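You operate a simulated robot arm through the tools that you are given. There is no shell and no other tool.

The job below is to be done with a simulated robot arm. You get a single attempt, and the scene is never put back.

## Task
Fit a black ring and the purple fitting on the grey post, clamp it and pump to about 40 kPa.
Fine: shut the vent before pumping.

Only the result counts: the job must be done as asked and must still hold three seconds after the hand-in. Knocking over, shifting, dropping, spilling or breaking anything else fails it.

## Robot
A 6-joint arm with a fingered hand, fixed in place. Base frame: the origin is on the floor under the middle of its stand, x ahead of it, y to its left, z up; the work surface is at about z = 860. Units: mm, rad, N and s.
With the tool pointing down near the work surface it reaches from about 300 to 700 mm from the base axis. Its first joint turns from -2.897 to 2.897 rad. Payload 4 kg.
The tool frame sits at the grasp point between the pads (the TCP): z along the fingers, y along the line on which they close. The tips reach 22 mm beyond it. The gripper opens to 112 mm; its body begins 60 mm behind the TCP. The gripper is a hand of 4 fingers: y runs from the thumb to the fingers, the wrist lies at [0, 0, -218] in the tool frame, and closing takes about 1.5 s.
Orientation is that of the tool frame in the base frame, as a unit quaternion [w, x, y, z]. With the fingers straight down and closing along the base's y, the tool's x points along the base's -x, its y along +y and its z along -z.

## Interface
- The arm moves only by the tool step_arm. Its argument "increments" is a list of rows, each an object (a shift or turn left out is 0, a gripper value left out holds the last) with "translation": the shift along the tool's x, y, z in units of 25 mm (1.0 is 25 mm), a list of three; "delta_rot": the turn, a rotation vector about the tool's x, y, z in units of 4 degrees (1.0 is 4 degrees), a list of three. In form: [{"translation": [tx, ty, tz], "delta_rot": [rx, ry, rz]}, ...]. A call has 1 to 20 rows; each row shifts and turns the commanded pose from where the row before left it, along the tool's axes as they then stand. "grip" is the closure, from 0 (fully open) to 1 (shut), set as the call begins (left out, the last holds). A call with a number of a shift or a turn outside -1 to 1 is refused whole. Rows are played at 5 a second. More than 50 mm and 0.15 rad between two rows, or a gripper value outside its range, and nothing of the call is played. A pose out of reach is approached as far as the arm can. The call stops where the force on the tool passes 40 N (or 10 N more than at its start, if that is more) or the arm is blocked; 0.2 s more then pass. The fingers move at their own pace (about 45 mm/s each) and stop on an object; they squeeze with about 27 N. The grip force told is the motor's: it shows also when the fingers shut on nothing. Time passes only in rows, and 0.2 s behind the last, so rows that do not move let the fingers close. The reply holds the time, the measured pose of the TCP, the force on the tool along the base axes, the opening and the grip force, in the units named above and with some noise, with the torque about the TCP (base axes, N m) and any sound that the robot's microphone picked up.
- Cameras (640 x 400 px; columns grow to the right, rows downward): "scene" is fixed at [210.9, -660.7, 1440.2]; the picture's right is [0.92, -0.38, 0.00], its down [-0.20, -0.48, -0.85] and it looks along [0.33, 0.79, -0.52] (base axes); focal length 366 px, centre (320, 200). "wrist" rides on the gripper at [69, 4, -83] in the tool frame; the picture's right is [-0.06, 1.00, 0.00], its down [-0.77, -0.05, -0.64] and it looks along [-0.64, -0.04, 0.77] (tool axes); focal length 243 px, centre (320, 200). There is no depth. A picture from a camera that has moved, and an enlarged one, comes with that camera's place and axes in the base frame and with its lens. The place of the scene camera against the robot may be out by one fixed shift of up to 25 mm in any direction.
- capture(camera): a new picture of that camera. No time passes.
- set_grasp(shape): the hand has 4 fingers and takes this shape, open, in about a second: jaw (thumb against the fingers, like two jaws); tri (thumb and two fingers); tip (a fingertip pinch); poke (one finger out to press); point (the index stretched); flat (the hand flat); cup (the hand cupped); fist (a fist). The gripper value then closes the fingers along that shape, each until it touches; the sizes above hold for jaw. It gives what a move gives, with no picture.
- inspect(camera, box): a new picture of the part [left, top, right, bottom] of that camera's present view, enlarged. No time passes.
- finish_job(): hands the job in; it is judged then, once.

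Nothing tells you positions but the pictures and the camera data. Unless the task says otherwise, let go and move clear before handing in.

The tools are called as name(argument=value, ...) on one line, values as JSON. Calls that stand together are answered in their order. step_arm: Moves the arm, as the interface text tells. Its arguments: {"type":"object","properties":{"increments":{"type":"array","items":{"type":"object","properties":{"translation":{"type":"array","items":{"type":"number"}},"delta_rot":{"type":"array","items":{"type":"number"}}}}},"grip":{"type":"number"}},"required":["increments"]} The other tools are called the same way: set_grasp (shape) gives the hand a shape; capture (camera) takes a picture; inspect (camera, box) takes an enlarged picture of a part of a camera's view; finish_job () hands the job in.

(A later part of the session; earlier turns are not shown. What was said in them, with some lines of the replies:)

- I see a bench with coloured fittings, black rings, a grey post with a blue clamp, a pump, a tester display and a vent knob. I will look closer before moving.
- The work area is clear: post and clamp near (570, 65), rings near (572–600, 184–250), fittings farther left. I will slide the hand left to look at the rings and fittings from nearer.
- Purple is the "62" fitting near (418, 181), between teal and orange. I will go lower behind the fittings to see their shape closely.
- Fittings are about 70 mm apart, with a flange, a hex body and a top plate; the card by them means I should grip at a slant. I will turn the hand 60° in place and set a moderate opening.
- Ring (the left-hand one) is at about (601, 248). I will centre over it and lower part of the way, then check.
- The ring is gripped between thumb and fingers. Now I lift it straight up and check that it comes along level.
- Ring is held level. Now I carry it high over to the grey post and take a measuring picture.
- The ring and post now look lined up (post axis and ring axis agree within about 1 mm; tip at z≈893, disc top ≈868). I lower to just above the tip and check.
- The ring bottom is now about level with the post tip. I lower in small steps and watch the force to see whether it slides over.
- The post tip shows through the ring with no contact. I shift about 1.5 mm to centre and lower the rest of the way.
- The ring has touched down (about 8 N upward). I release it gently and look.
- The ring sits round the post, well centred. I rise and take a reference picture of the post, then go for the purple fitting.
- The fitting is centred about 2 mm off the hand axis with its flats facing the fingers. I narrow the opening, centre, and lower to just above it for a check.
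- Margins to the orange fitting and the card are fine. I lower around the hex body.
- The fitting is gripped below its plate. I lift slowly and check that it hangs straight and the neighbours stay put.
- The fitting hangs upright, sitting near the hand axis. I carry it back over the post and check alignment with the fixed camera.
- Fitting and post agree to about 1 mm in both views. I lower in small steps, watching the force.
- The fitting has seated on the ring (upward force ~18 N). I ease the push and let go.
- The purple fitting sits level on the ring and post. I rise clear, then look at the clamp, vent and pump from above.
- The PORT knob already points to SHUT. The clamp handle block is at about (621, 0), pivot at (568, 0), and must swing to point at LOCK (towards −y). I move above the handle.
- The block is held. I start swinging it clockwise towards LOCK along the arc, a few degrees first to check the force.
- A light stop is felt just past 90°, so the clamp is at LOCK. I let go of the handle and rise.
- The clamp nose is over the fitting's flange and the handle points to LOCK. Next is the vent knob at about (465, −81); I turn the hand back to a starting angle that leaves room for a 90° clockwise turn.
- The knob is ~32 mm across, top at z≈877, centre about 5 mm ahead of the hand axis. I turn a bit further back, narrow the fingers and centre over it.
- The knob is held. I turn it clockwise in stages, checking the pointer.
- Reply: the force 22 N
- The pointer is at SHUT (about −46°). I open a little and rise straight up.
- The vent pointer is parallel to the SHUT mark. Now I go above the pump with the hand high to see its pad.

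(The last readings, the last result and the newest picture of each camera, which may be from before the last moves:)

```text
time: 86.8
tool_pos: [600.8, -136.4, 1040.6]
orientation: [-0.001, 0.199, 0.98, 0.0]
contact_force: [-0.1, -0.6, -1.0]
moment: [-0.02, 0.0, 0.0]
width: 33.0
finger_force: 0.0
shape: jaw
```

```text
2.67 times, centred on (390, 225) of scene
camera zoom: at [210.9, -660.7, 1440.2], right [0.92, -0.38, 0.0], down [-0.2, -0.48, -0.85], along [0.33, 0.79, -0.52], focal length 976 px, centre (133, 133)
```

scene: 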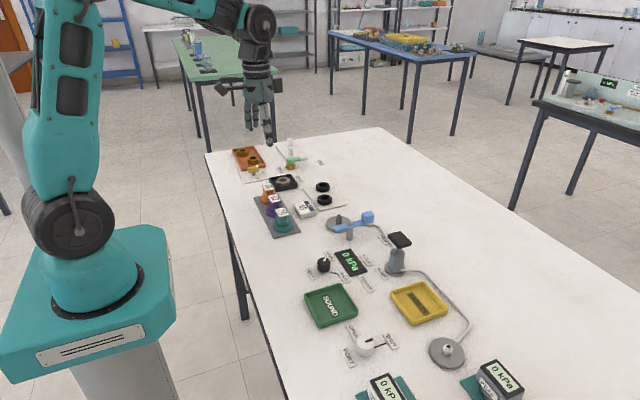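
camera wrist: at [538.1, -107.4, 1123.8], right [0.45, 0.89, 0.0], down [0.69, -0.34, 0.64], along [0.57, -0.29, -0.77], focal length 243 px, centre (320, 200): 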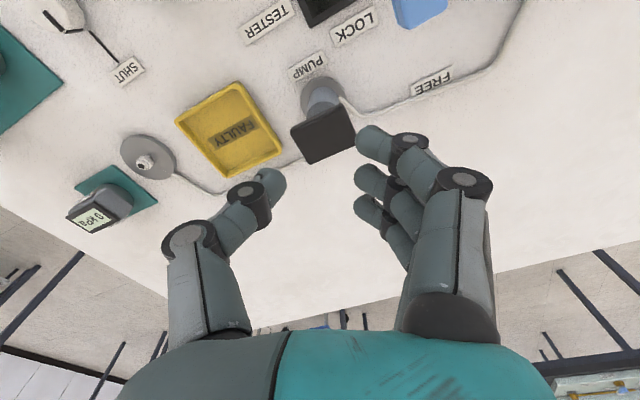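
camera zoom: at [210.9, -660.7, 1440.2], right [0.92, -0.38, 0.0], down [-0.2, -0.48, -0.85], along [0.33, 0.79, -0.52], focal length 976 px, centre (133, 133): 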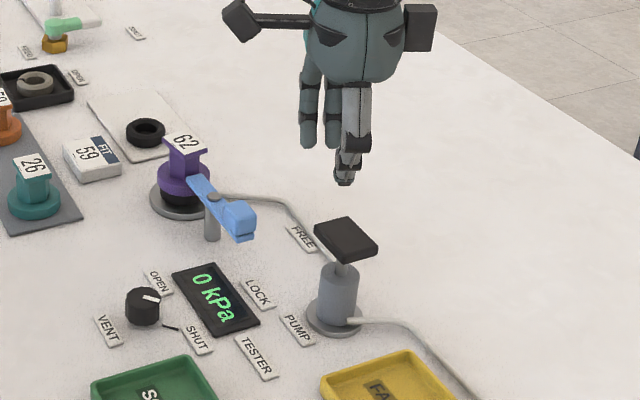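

step_arm(increments=[{"translation": [-0.48, 0.1, 0]}, {}, {}, {}], grip=1.0)

capture(camera="wrist")

inspect(camera="scene", box=[340, 150, 460, 290])

```text
time: 87.8
tool_pos: [612.4, -138.7, 1041.1]
orientation: [0.0, 0.2, 0.98, 0.0]
contact_force: [-0.3, -0.3, -0.2]
moment: [-0.01, -0.02, 0.0]
width: 0.4
finger_force: 27.1
shape: jaw
```

```text
taken
camera wrist: at [550.0, -108.8, 1123.8], right [0.45, 0.89, 0.0], down [0.69, -0.34, 0.64], along [0.57, -0.29, -0.77], focal length 243 px, centre (320, 200)
```

wrist: 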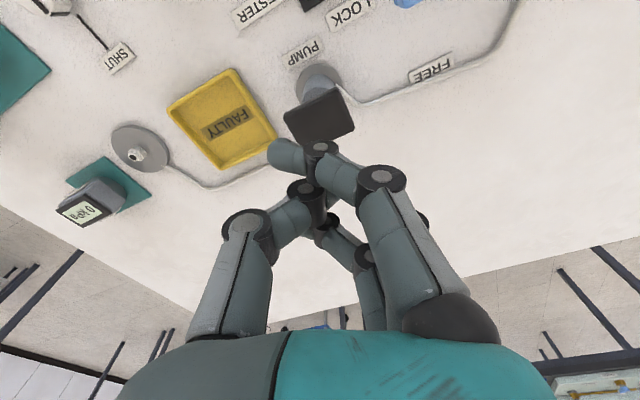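

```text
2.86 times, centred on (400, 220) of scene
camera zoom: at [210.9, -660.7, 1440.2], right [0.92, -0.38, 0.0], down [-0.2, -0.48, -0.85], along [0.33, 0.79, -0.52], focal length 1046 px, centre (91, 143)
```

zoom: 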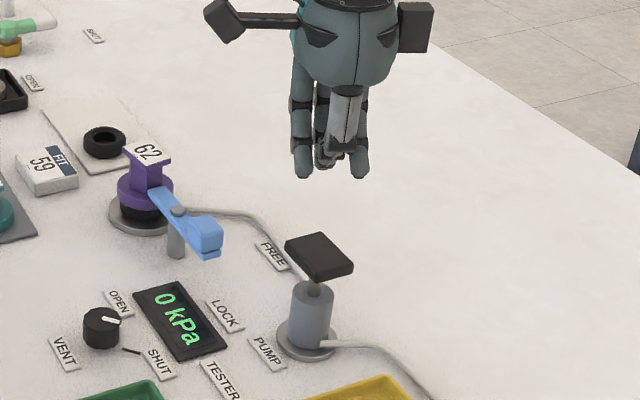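

The closed jaw leaves crossed fingertips; I try the "poke" shape, made for pressing, and look at where the fingertip is.

set_grasp(shape="poke")

capture(camera="wrist")

inspect(camera="scene", box=[340, 120, 460, 270])

```text
time: 88.7
tool_pos: [611.9, -138.7, 1042.0]
orientation: [-0.001, 0.2, 0.98, 0.0]
contact_force: [-0.9, 1.0, 0.3]
moment: [0.01, -0.01, 0.0]
width: 0.0
finger_force: 0.1
shape: poke
```

```text
taken
camera wrist: at [550.0, -108.8, 1123.9], right [0.45, 0.89, 0.0], down [0.69, -0.34, 0.64], along [0.57, -0.29, -0.77], focal length 243 px, centre (320, 200)
```

wrist: 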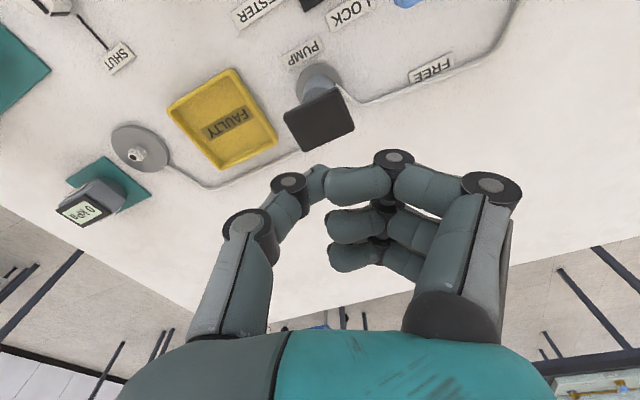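

```text
2.67 times, centred on (400, 195) of scene
camera zoom: at [210.9, -660.7, 1440.2], right [0.92, -0.38, 0.0], down [-0.2, -0.48, -0.85], along [0.33, 0.79, -0.52], focal length 976 px, centre (107, 213)
```

zoom: 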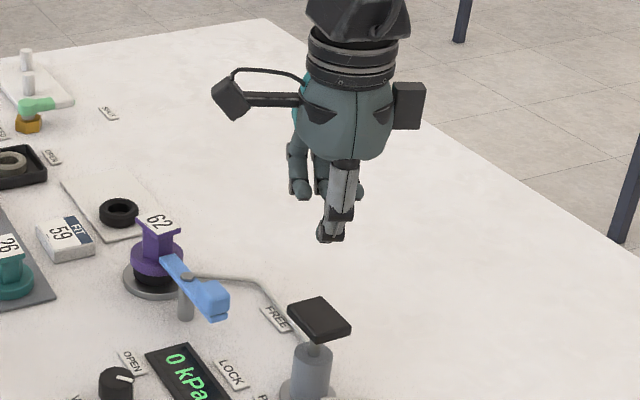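

step_arm(increments=[{}, {}, {}, {}, {}, {}], grip=0.0)

capture(camera="wrist")

inspect(camera="scene", box=[340, 120, 460, 270])

```text
time: 90.1
tool_pos: [612.2, -137.7, 1041.7]
orientation: [0.0, 0.2, 0.98, 0.0]
contact_force: [0.2, 0.5, 0.0]
moment: [-0.04, -0.01, 0.0]
width: 0.0
finger_force: 0.0
shape: poke
```

```text
taken
camera wrist: at [550.0, -108.8, 1123.9], right [0.45, 0.89, 0.0], down [0.69, -0.34, 0.64], along [0.57, -0.29, -0.77], focal length 243 px, centre (320, 200)
```

wrist: 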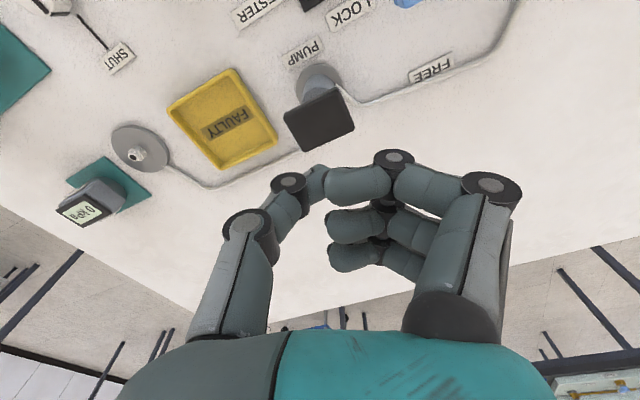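

```text
2.67 times, centred on (400, 195) of scene
camera zoom: at [210.9, -660.7, 1440.2], right [0.92, -0.38, 0.0], down [-0.2, -0.48, -0.85], along [0.33, 0.79, -0.52], focal length 976 px, centre (107, 213)
```

zoom: 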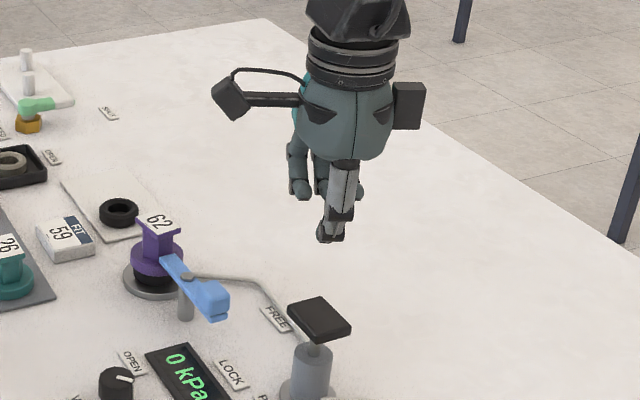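

In "poke" the thumb tip points down near the hand axis, right over the pad. I lower towards the pad.

step_arm(increments=[{"translation": [0, 0, 0.6]}, {"translation": [0, 0, 0.6]}, {"translation": [0, 0, 0.6]}, {"translation": [0, 0, 0.3]}, {}])

capture(camera="wrist")

inspect(camera="scene", box=[360, 190, 440, 280])

```text
time: 91.3
tool_pos: [609.9, -136.9, 988.3]
orientation: [0.0, 0.2, 0.98, 0.0]
contact_force: [-1.4, 0.0, -0.1]
moment: [0.0, 0.02, -0.02]
width: 0.0
finger_force: 0.0
shape: poke
```

```text
taken
camera wrist: at [547.6, -107.4, 1070.9], right [0.45, 0.89, 0.0], down [0.69, -0.34, 0.64], along [0.57, -0.29, -0.77], focal length 243 px, centre (320, 200)
```

wrist: 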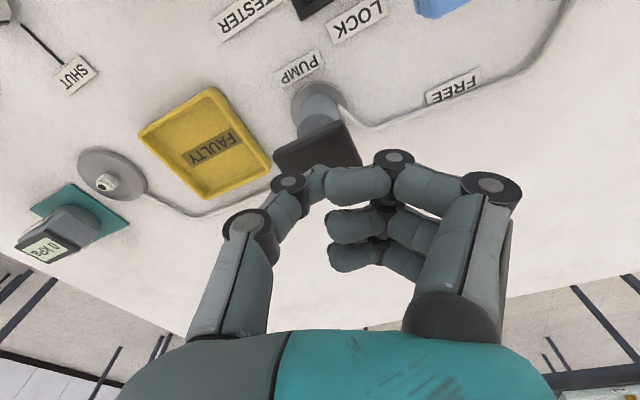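

```text
4.44 times, centred on (400, 235) of scene
camera zoom: at [210.9, -660.7, 1440.2], right [0.92, -0.38, 0.0], down [-0.2, -0.48, -0.85], along [0.33, 0.79, -0.52], focal length 1627 px, centre (-36, 44)
```

zoom: 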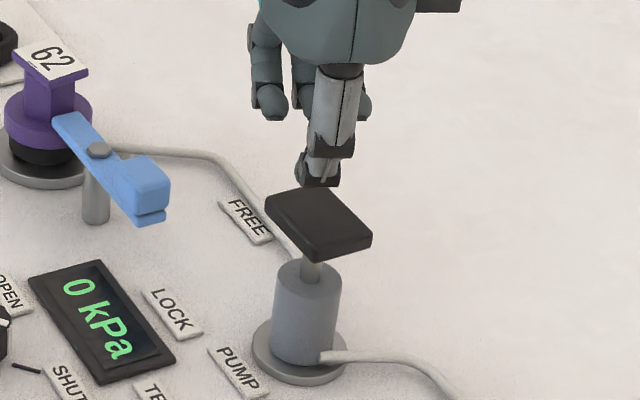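

step_arm(increments=[{"translation": [0, 0, 0.3]}, {"translation": [0, 0, 0.3]}, {}])

step_arm(increments=[{"translation": [0, 0, 0.15]}, {}])

inspect(camera="scene", box=[360, 190, 440, 280])

capture(camera="wrist")

```text
time: 92.1
tool_pos: [611.2, -136.3, 973.6]
orientation: [-0.001, 0.199, 0.98, 0.001]
contact_force: [0.0, -0.4, 0.3]
moment: [0.02, 0.02, -0.02]
width: 0.1
finger_force: 0.0
shape: poke
```

```text
time: 92.7
tool_pos: [609.8, -136.4, 968.5]
orientation: [0.0, 0.2, 0.98, 0.0]
contact_force: [1.3, 0.3, 1.9]
moment: [-0.01, -0.01, 0.01]
width: 0.2
finger_force: 0.1
shape: poke
```

```text
4.44 times, centred on (400, 235) of scene
camera zoom: at [210.9, -660.7, 1440.2], right [0.92, -0.38, 0.0], down [-0.2, -0.48, -0.85], along [0.33, 0.79, -0.52], focal length 1627 px, centre (-36, 44)
```

zoom: 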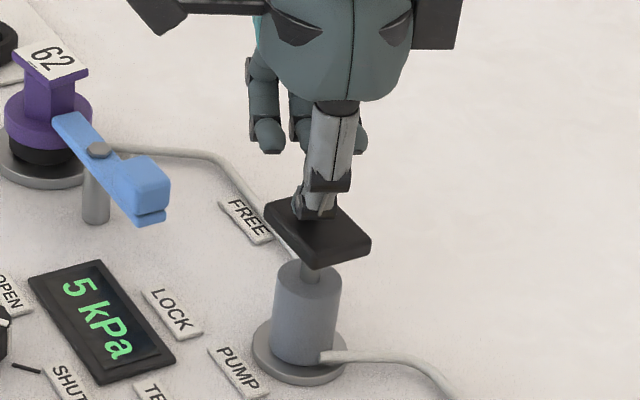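

```text
taken
camera wrist: at [548.4, -107.5, 1051.7], right [0.45, 0.89, 0.0], down [0.69, -0.34, 0.64], along [0.57, -0.29, -0.77], focal length 243 px, centre (320, 200)
```

wrist: 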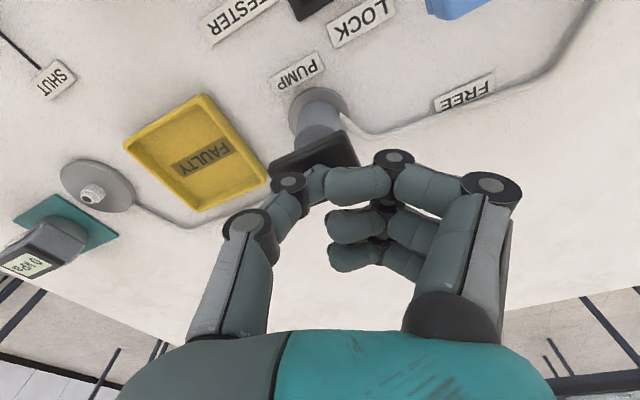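

The display already reads 5 kPa from the first few millimetres. I press further in small steps and read the display each time.

step_arm(increments=[{"translation": [0, 0, 0.16]}, {}])

inspect(camera="scene", box=[360, 190, 440, 280])

```text
time: 93.3
tool_pos: [610.9, -137.4, 965.3]
orientation: [0.0, 0.2, 0.98, 0.0]
contact_force: [0.8, -0.9, 2.5]
moment: [0.01, -0.02, -0.01]
width: 0.0
finger_force: 0.1
shape: poke
```

```text
4.44 times, centred on (400, 235) of scene
camera zoom: at [210.9, -660.7, 1440.2], right [0.92, -0.38, 0.0], down [-0.2, -0.48, -0.85], along [0.33, 0.79, -0.52], focal length 1627 px, centre (-36, 44)
```

zoom: 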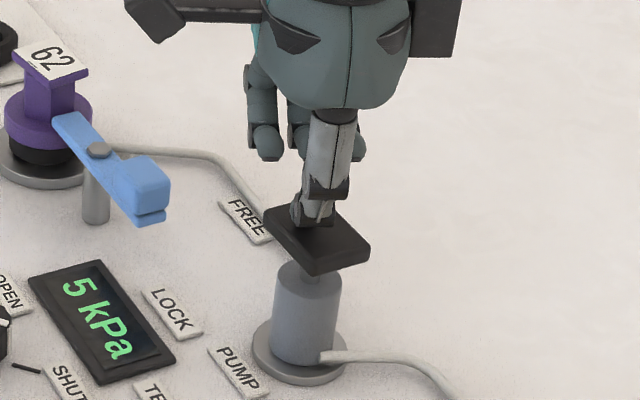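

It adds 5 kPa per stroke (so about 8 strokes). I let the pad come up and check that the reading holds, then press again.

step_arm(increments=[{"translation": [0, 0, -0.3]}, {"translation": [0, 0, -0.3]}, {}])

inspect(camera="scene", box=[360, 190, 440, 280])

step_arm(increments=[{"translation": [0, 0, 0.3]}, {"translation": [0, 0, 0.3]}, {}])

inspect(camera="scene", box=[360, 190, 440, 280])

```text
time: 94.1
tool_pos: [609.7, -137.5, 978.9]
orientation: [-0.001, 0.199, 0.98, 0.0]
contact_force: [-0.8, 0.5, -0.1]
moment: [0.0, -0.01, 0.0]
width: 0.2
finger_force: 0.1
shape: poke
```

```text
4.44 times, centred on (400, 235) of scene
camera zoom: at [210.9, -660.7, 1440.2], right [0.92, -0.38, 0.0], down [-0.2, -0.48, -0.85], along [0.33, 0.79, -0.52], focal length 1627 px, centre (-36, 44)
```

zoom: 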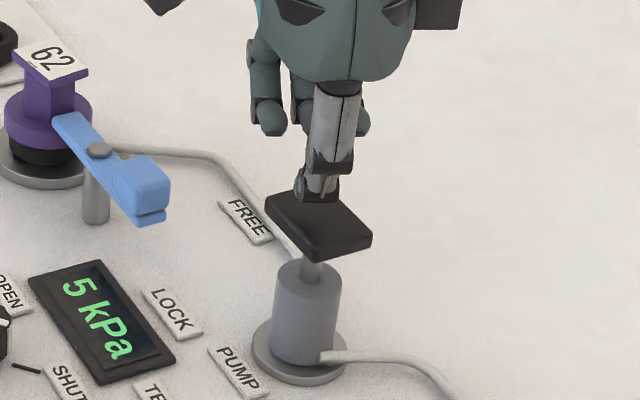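

```text
time: 94.9
tool_pos: [611.0, -137.3, 964.9]
orientation: [0.0, 0.199, 0.98, 0.0]
contact_force: [0.5, 0.3, 2.1]
moment: [-0.01, -0.04, 0.01]
width: 0.0
finger_force: 0.1
shape: poke
```

```text
4.44 times, centred on (400, 235) of scene
camera zoom: at [210.9, -660.7, 1440.2], right [0.92, -0.38, 0.0], down [-0.2, -0.48, -0.85], along [0.33, 0.79, -0.52], focal length 1627 px, centre (-36, 44)
```

zoom: 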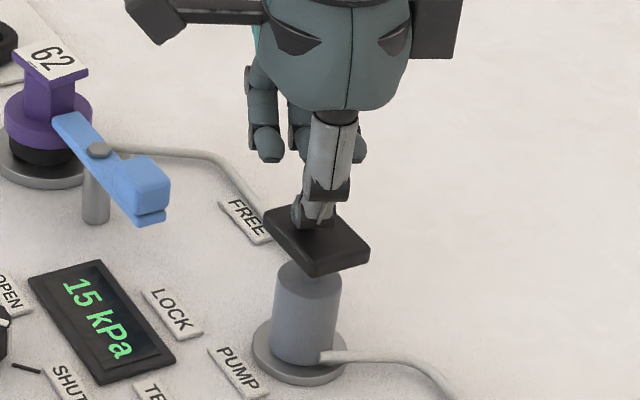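

step_arm(increments=[{"translation": [0, 0, -0.3]}, {"translation": [0, 0, -0.3]}, {}])

inspect(camera="scene", box=[360, 190, 440, 280])

step_arm(increments=[{"translation": [0, 0, 0.3]}, {"translation": [0, 0, 0.1]}, {}])

inspect(camera="scene", box=[360, 190, 440, 280])

```text
time: 95.7
tool_pos: [610.6, -136.8, 979.2]
orientation: [0.0, 0.199, 0.98, 0.0]
contact_force: [-0.6, 0.5, 0.2]
moment: [-0.03, -0.01, -0.03]
width: 0.1
finger_force: 0.1
shape: poke
```

```text
4.44 times, centred on (400, 235) of scene
camera zoom: at [210.9, -660.7, 1440.2], right [0.92, -0.38, 0.0], down [-0.2, -0.48, -0.85], along [0.33, 0.79, -0.52], focal length 1627 px, centre (-36, 44)
```

zoom: 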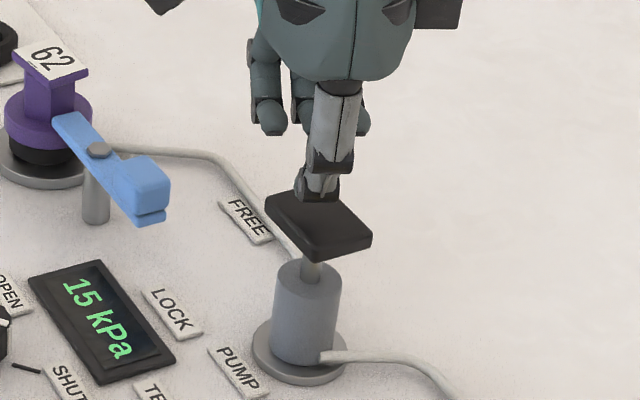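

```text
time: 96.5
tool_pos: [610.3, -136.3, 969.9]
orientation: [0.0, 0.199, 0.98, 0.0]
contact_force: [-0.4, -0.5, 0.9]
moment: [-0.01, -0.01, 0.01]
width: 0.0
finger_force: 0.1
shape: poke
```

```text
4.44 times, centred on (400, 235) of scene
camera zoom: at [210.9, -660.7, 1440.2], right [0.92, -0.38, 0.0], down [-0.2, -0.48, -0.85], along [0.33, 0.79, -0.52], focal length 1627 px, centre (-36, 44)
```

zoom: 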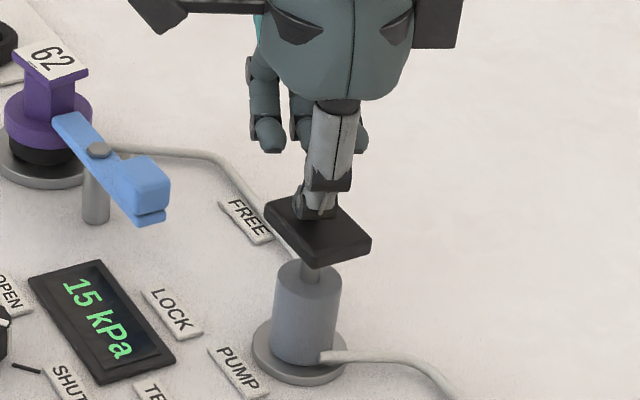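

step_arm(increments=[{"translation": [0, 0, 0.08]}, {}])

inspect(camera="scene", box=[360, 230, 400, 280])

step_arm(increments=[{"translation": [0, 0, 0.12]}, {}])

inspect(camera="scene", box=[360, 190, 440, 280])

```text
time: 97.1
tool_pos: [610.7, -136.6, 966.3]
orientation: [0.0, 0.199, 0.98, 0.0]
contact_force: [0.3, -1.1, 1.3]
moment: [0.0, -0.03, -0.03]
width: 0.2
finger_force: 0.1
shape: poke
```

```text
8.00 times, centred on (380, 255) of scene
camera zoom: at [210.9, -660.7, 1440.2], right [0.92, -0.38, 0.0], down [-0.2, -0.48, -0.85], along [0.33, 0.79, -0.52], focal length 2929 px, centre (-160, -240)
```

zoom: 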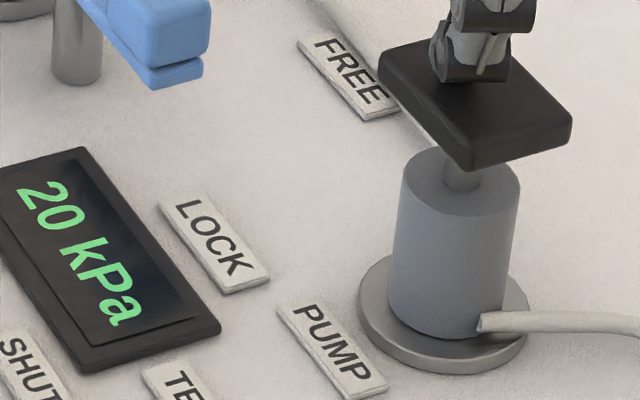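

```text
time: 97.7
tool_pos: [611.2, -136.4, 963.9]
orientation: [0.0, 0.2, 0.98, 0.001]
contact_force: [-0.9, 0.4, 2.4]
moment: [-0.01, 0.01, 0.02]
width: 0.1
finger_force: 0.1
shape: poke
```

```text
4.44 times, centred on (400, 235) of scene
camera zoom: at [210.9, -660.7, 1440.2], right [0.92, -0.38, 0.0], down [-0.2, -0.48, -0.85], along [0.33, 0.79, -0.52], focal length 1627 px, centre (-36, 44)
```

zoom: 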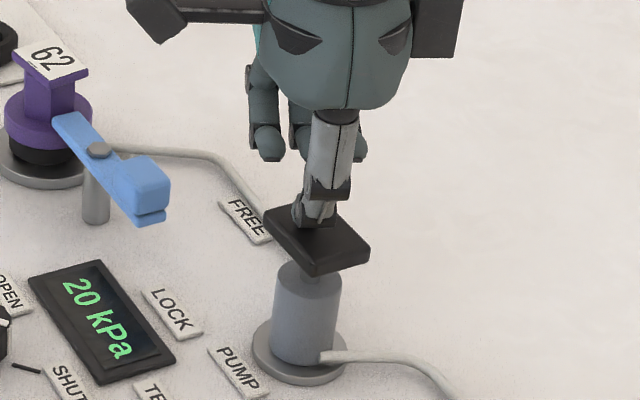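

step_arm(increments=[{"translation": [0, 0, -0.3]}, {"translation": [0, 0, -0.3]}, {}])

step_arm(increments=[{"translation": [0, 0, 0.3]}, {"translation": [0, 0, 0.2]}, {}])

inspect(camera="scene", box=[360, 230, 400, 280])

```text
time: 98.5
tool_pos: [612.0, -137.2, 980.0]
orientation: [0.0, 0.2, 0.98, 0.0]
contact_force: [0.4, -0.9, -0.2]
moment: [-0.03, 0.0, -0.06]
width: 0.0
finger_force: 0.1
shape: poke
```

```text
time: 99.3
tool_pos: [611.3, -136.8, 966.1]
orientation: [0.0, 0.2, 0.98, 0.001]
contact_force: [0.1, -0.1, 1.8]
moment: [0.0, -0.03, 0.03]
width: 0.1
finger_force: 0.0
shape: poke
```

```text
8.00 times, centred on (380, 255) of scene
camera zoom: at [210.9, -660.7, 1440.2], right [0.92, -0.38, 0.0], down [-0.2, -0.48, -0.85], along [0.33, 0.79, -0.52], focal length 2929 px, centre (-160, -240)
```

zoom: 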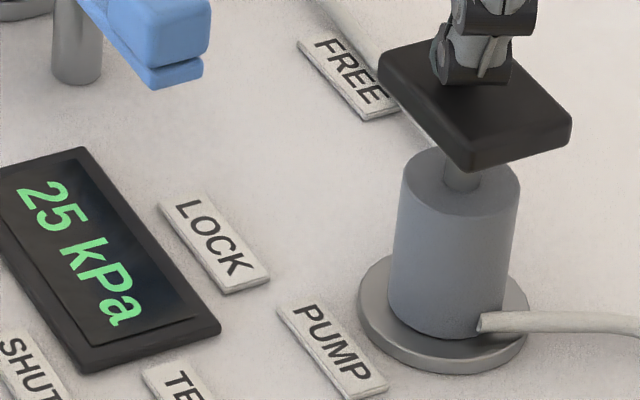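

step_arm(increments=[{"translation": [0, 0, -0.3]}, {"translation": [0, 0, -0.2]}, {}])

step_arm(increments=[{"translation": [0, 0, 0.3]}, {"translation": [0, 0, 0.2]}, {}])

inspect(camera="scene", box=[360, 230, 400, 280])

```text
time: 100.1
tool_pos: [611.2, -136.8, 979.1]
orientation: [0.001, 0.199, 0.98, 0.0]
contact_force: [0.0, -0.6, -0.5]
moment: [0.01, 0.0, 0.02]
width: 0.0
finger_force: 0.1
shape: poke
```

```text
time: 100.9
tool_pos: [610.8, -136.3, 966.2]
orientation: [0.0, 0.2, 0.98, 0.0]
contact_force: [-0.3, 0.9, 2.0]
moment: [0.0, -0.01, -0.03]
width: 0.1
finger_force: 0.2
shape: poke
```

```text
8.00 times, centred on (380, 255) of scene
camera zoom: at [210.9, -660.7, 1440.2], right [0.92, -0.38, 0.0], down [-0.2, -0.48, -0.85], along [0.33, 0.79, -0.52], focal length 2929 px, centre (-160, -240)
```

zoom: 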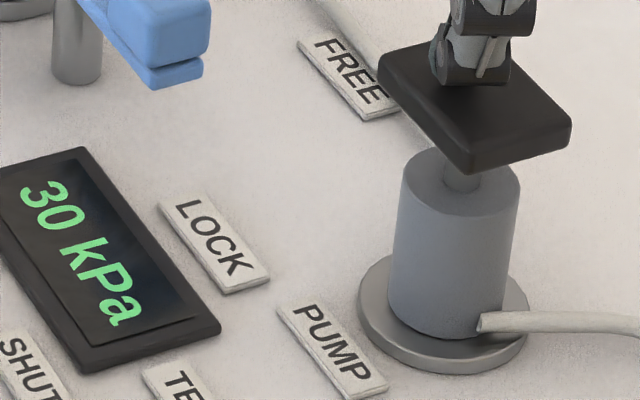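

step_arm(increments=[{"translation": [0, 0, -0.3]}, {"translation": [0, 0, -0.2]}, {}])

inspect(camera="scene", box=[360, 230, 400, 280])

step_arm(increments=[{"translation": [0, 0, 0.3]}, {"translation": [0, 0, 0.2]}, {}])

inspect(camera="scene", box=[360, 230, 400, 280])

```text
time: 101.7
tool_pos: [609.6, -137.6, 978.0]
orientation: [0.0, 0.199, 0.98, 0.0]
contact_force: [1.0, 0.1, -0.3]
moment: [0.0, -0.01, -0.01]
width: 0.1
finger_force: 0.2
shape: poke
```

```text
8.00 times, centred on (380, 255) of scene
camera zoom: at [210.9, -660.7, 1440.2], right [0.92, -0.38, 0.0], down [-0.2, -0.48, -0.85], along [0.33, 0.79, -0.52], focal length 2929 px, centre (-160, -240)
```

zoom: 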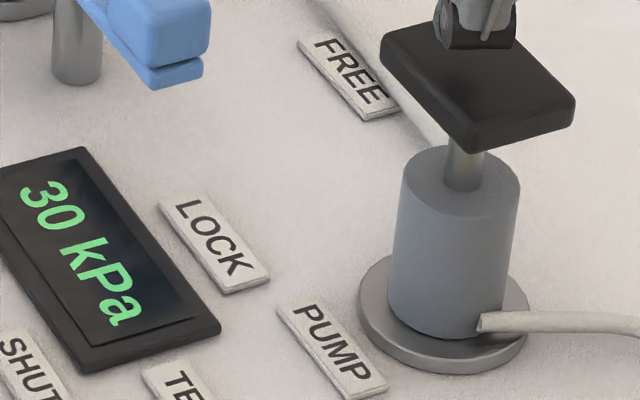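

```text
time: 102.5
tool_pos: [611.1, -137.7, 966.3]
orientation: [0.0, 0.199, 0.98, 0.0]
contact_force: [-0.3, -1.0, 1.9]
moment: [-0.02, -0.04, 0.01]
width: 0.0
finger_force: 0.1
shape: poke
```

```text
8.00 times, centred on (380, 255) of scene
camera zoom: at [210.9, -660.7, 1440.2], right [0.92, -0.38, 0.0], down [-0.2, -0.48, -0.85], along [0.33, 0.79, -0.52], focal length 2929 px, centre (-160, -240)
```

zoom: 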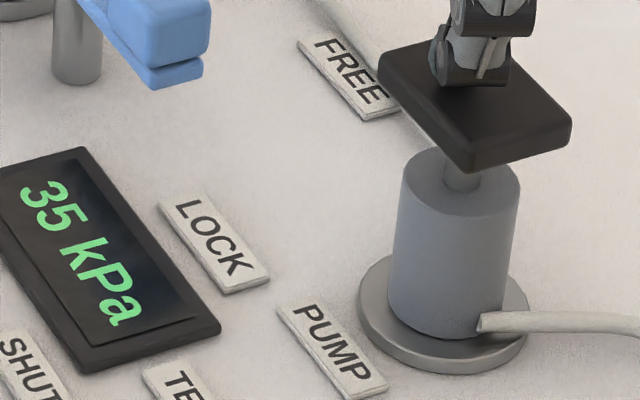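

step_arm(increments=[{"translation": [0, 0, -0.3]}, {"translation": [0, 0, -0.2]}, {}])

inspect(camera="scene", box=[360, 230, 400, 280])

step_arm(increments=[{"translation": [0, 0, 0.3]}, {"translation": [0, 0, 0.2]}, {}])

inspect(camera="scene", box=[360, 230, 400, 280])

```text
time: 103.3
tool_pos: [611.6, -136.7, 980.2]
orientation: [0.0, 0.199, 0.98, 0.0]
contact_force: [0.6, 0.3, 0.1]
moment: [0.02, 0.03, -0.01]
width: 0.0
finger_force: 0.1
shape: poke
```

```text
8.00 times, centred on (380, 255) of scene
camera zoom: at [210.9, -660.7, 1440.2], right [0.92, -0.38, 0.0], down [-0.2, -0.48, -0.85], along [0.33, 0.79, -0.52], focal length 2929 px, centre (-160, -240)
```

zoom: 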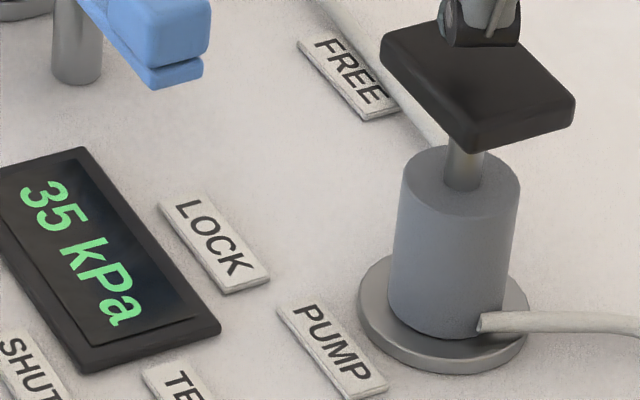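

```text
time: 104.1
tool_pos: [610.3, -137.5, 967.9]
orientation: [0.0, 0.2, 0.98, -0.001]
contact_force: [0.8, -0.6, 2.5]
moment: [0.0, 0.02, 0.01]
width: 0.0
finger_force: 0.0
shape: poke
```

```text
8.00 times, centred on (380, 255) of scene
camera zoom: at [210.9, -660.7, 1440.2], right [0.92, -0.38, 0.0], down [-0.2, -0.48, -0.85], along [0.33, 0.79, -0.52], focal length 2929 px, centre (-160, -240)
```

zoom: 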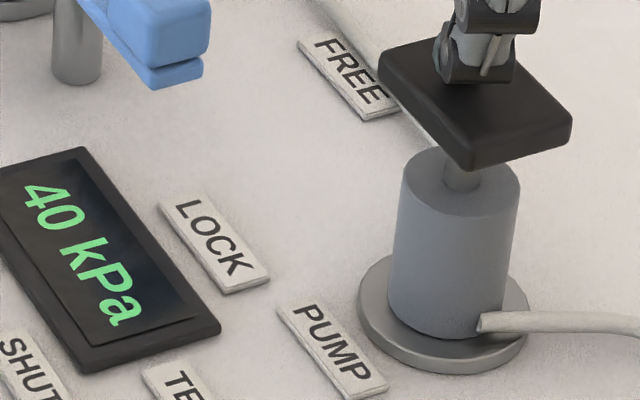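

The display reads 40 kPa. I lift the hand off the pad, move well clear upward, and watch whether the reading holds.

step_arm(increments=[{"translation": [0, 0, -0.4]}, {"translation": [0, 0, -0.8]}, {"translation": [0, 0, -1]}, {"translation": [0, 0, -1]}, {"translation": [0, 0, -1]}, {"translation": [0, 0, -1]}, {}, {}, {}, {}])

inspect(camera="scene", box=[360, 230, 400, 280])

capture(camera="scene")

step_arm(increments=[{"translation": [0, 0, 0]}, {}, {}, {}, {}, {}, {}, {}, {}, {}, {}, {}, {}, {}, {}, {}])

inspect(camera="scene", box=[300, 180, 440, 300])

inspect(camera="scene", box=[325, 195, 375, 235])

```text
time: 106.3
tool_pos: [611.0, -137.1, 1098.5]
orientation: [0.001, 0.199, 0.98, 0.0]
contact_force: [0.0, -0.3, -0.2]
moment: [0.01, 0.0, 0.0]
width: 0.0
finger_force: 0.0
shape: poke
```

```text
8.00 times, centred on (380, 255) of scene
camera zoom: at [210.9, -660.7, 1440.2], right [0.92, -0.38, 0.0], down [-0.2, -0.48, -0.85], along [0.33, 0.79, -0.52], focal length 2929 px, centre (-160, -240)
```

zoom: 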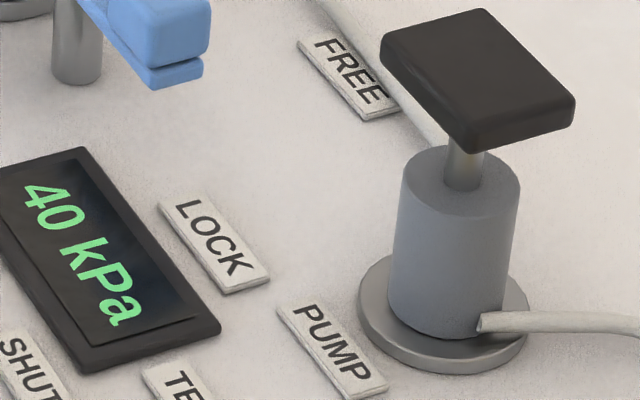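

```text
taken
```

scene: 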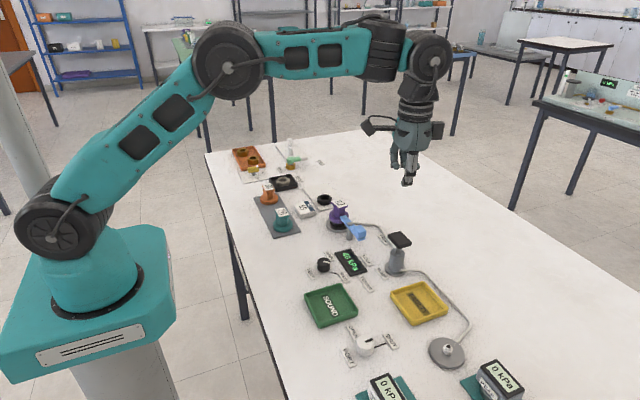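

```text
time: 109.7
tool_pos: [612.3, -135.7, 1097.4]
orientation: [-0.001, 0.2, 0.98, -0.001]
contact_force: [-1.0, 0.7, 0.7]
moment: [0.02, 0.0, 0.0]
width: 0.0
finger_force: 0.0
shape: poke
```

```text
3.33 times, centred on (370, 240) of scene
camera zoom: at [210.9, -660.7, 1440.2], right [0.92, -0.38, 0.0], down [-0.2, -0.48, -0.85], along [0.33, 0.79, -0.52], focal length 1220 px, centre (153, 67)
```

zoom: 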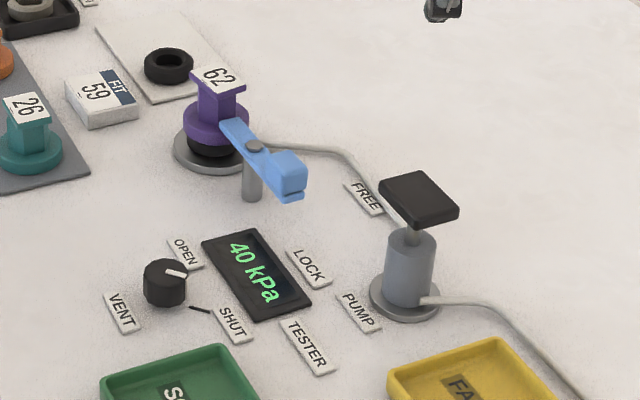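

```text
10.00 times, centred on (350, 215) of scene
camera zoom: at [210.9, -660.7, 1440.2], right [0.92, -0.38, 0.0], down [-0.2, -0.48, -0.85], along [0.33, 0.79, -0.52], focal length 3662 px, centre (20, 50)
```

zoom: 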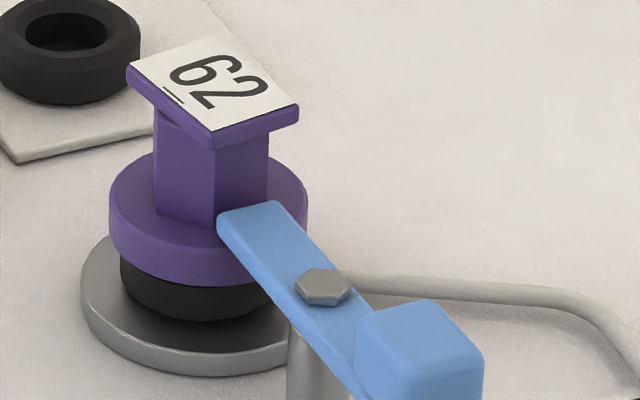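

The ring and purple fitting are on the grey post under the locked clamp. The vent is shut, and the display has held 40 kPa for over five seconds. The hand is clear and nothing else has moved, so I hand the job in.

finish_job()

```text
The job is handed in.
```

The job is done and handed in. A black ring and the purple fitting (62) are on the grey post under the locked clamp. The vent was shut before pumping.

The tester reads 40 kPa. It held that for more than five seconds after I took the hand off the pump. I did not see anything else shifted or knocked over in the last pictures.

The card by the fittings says "FIT 59", which is the orange one. I used purple because the task asked for it.
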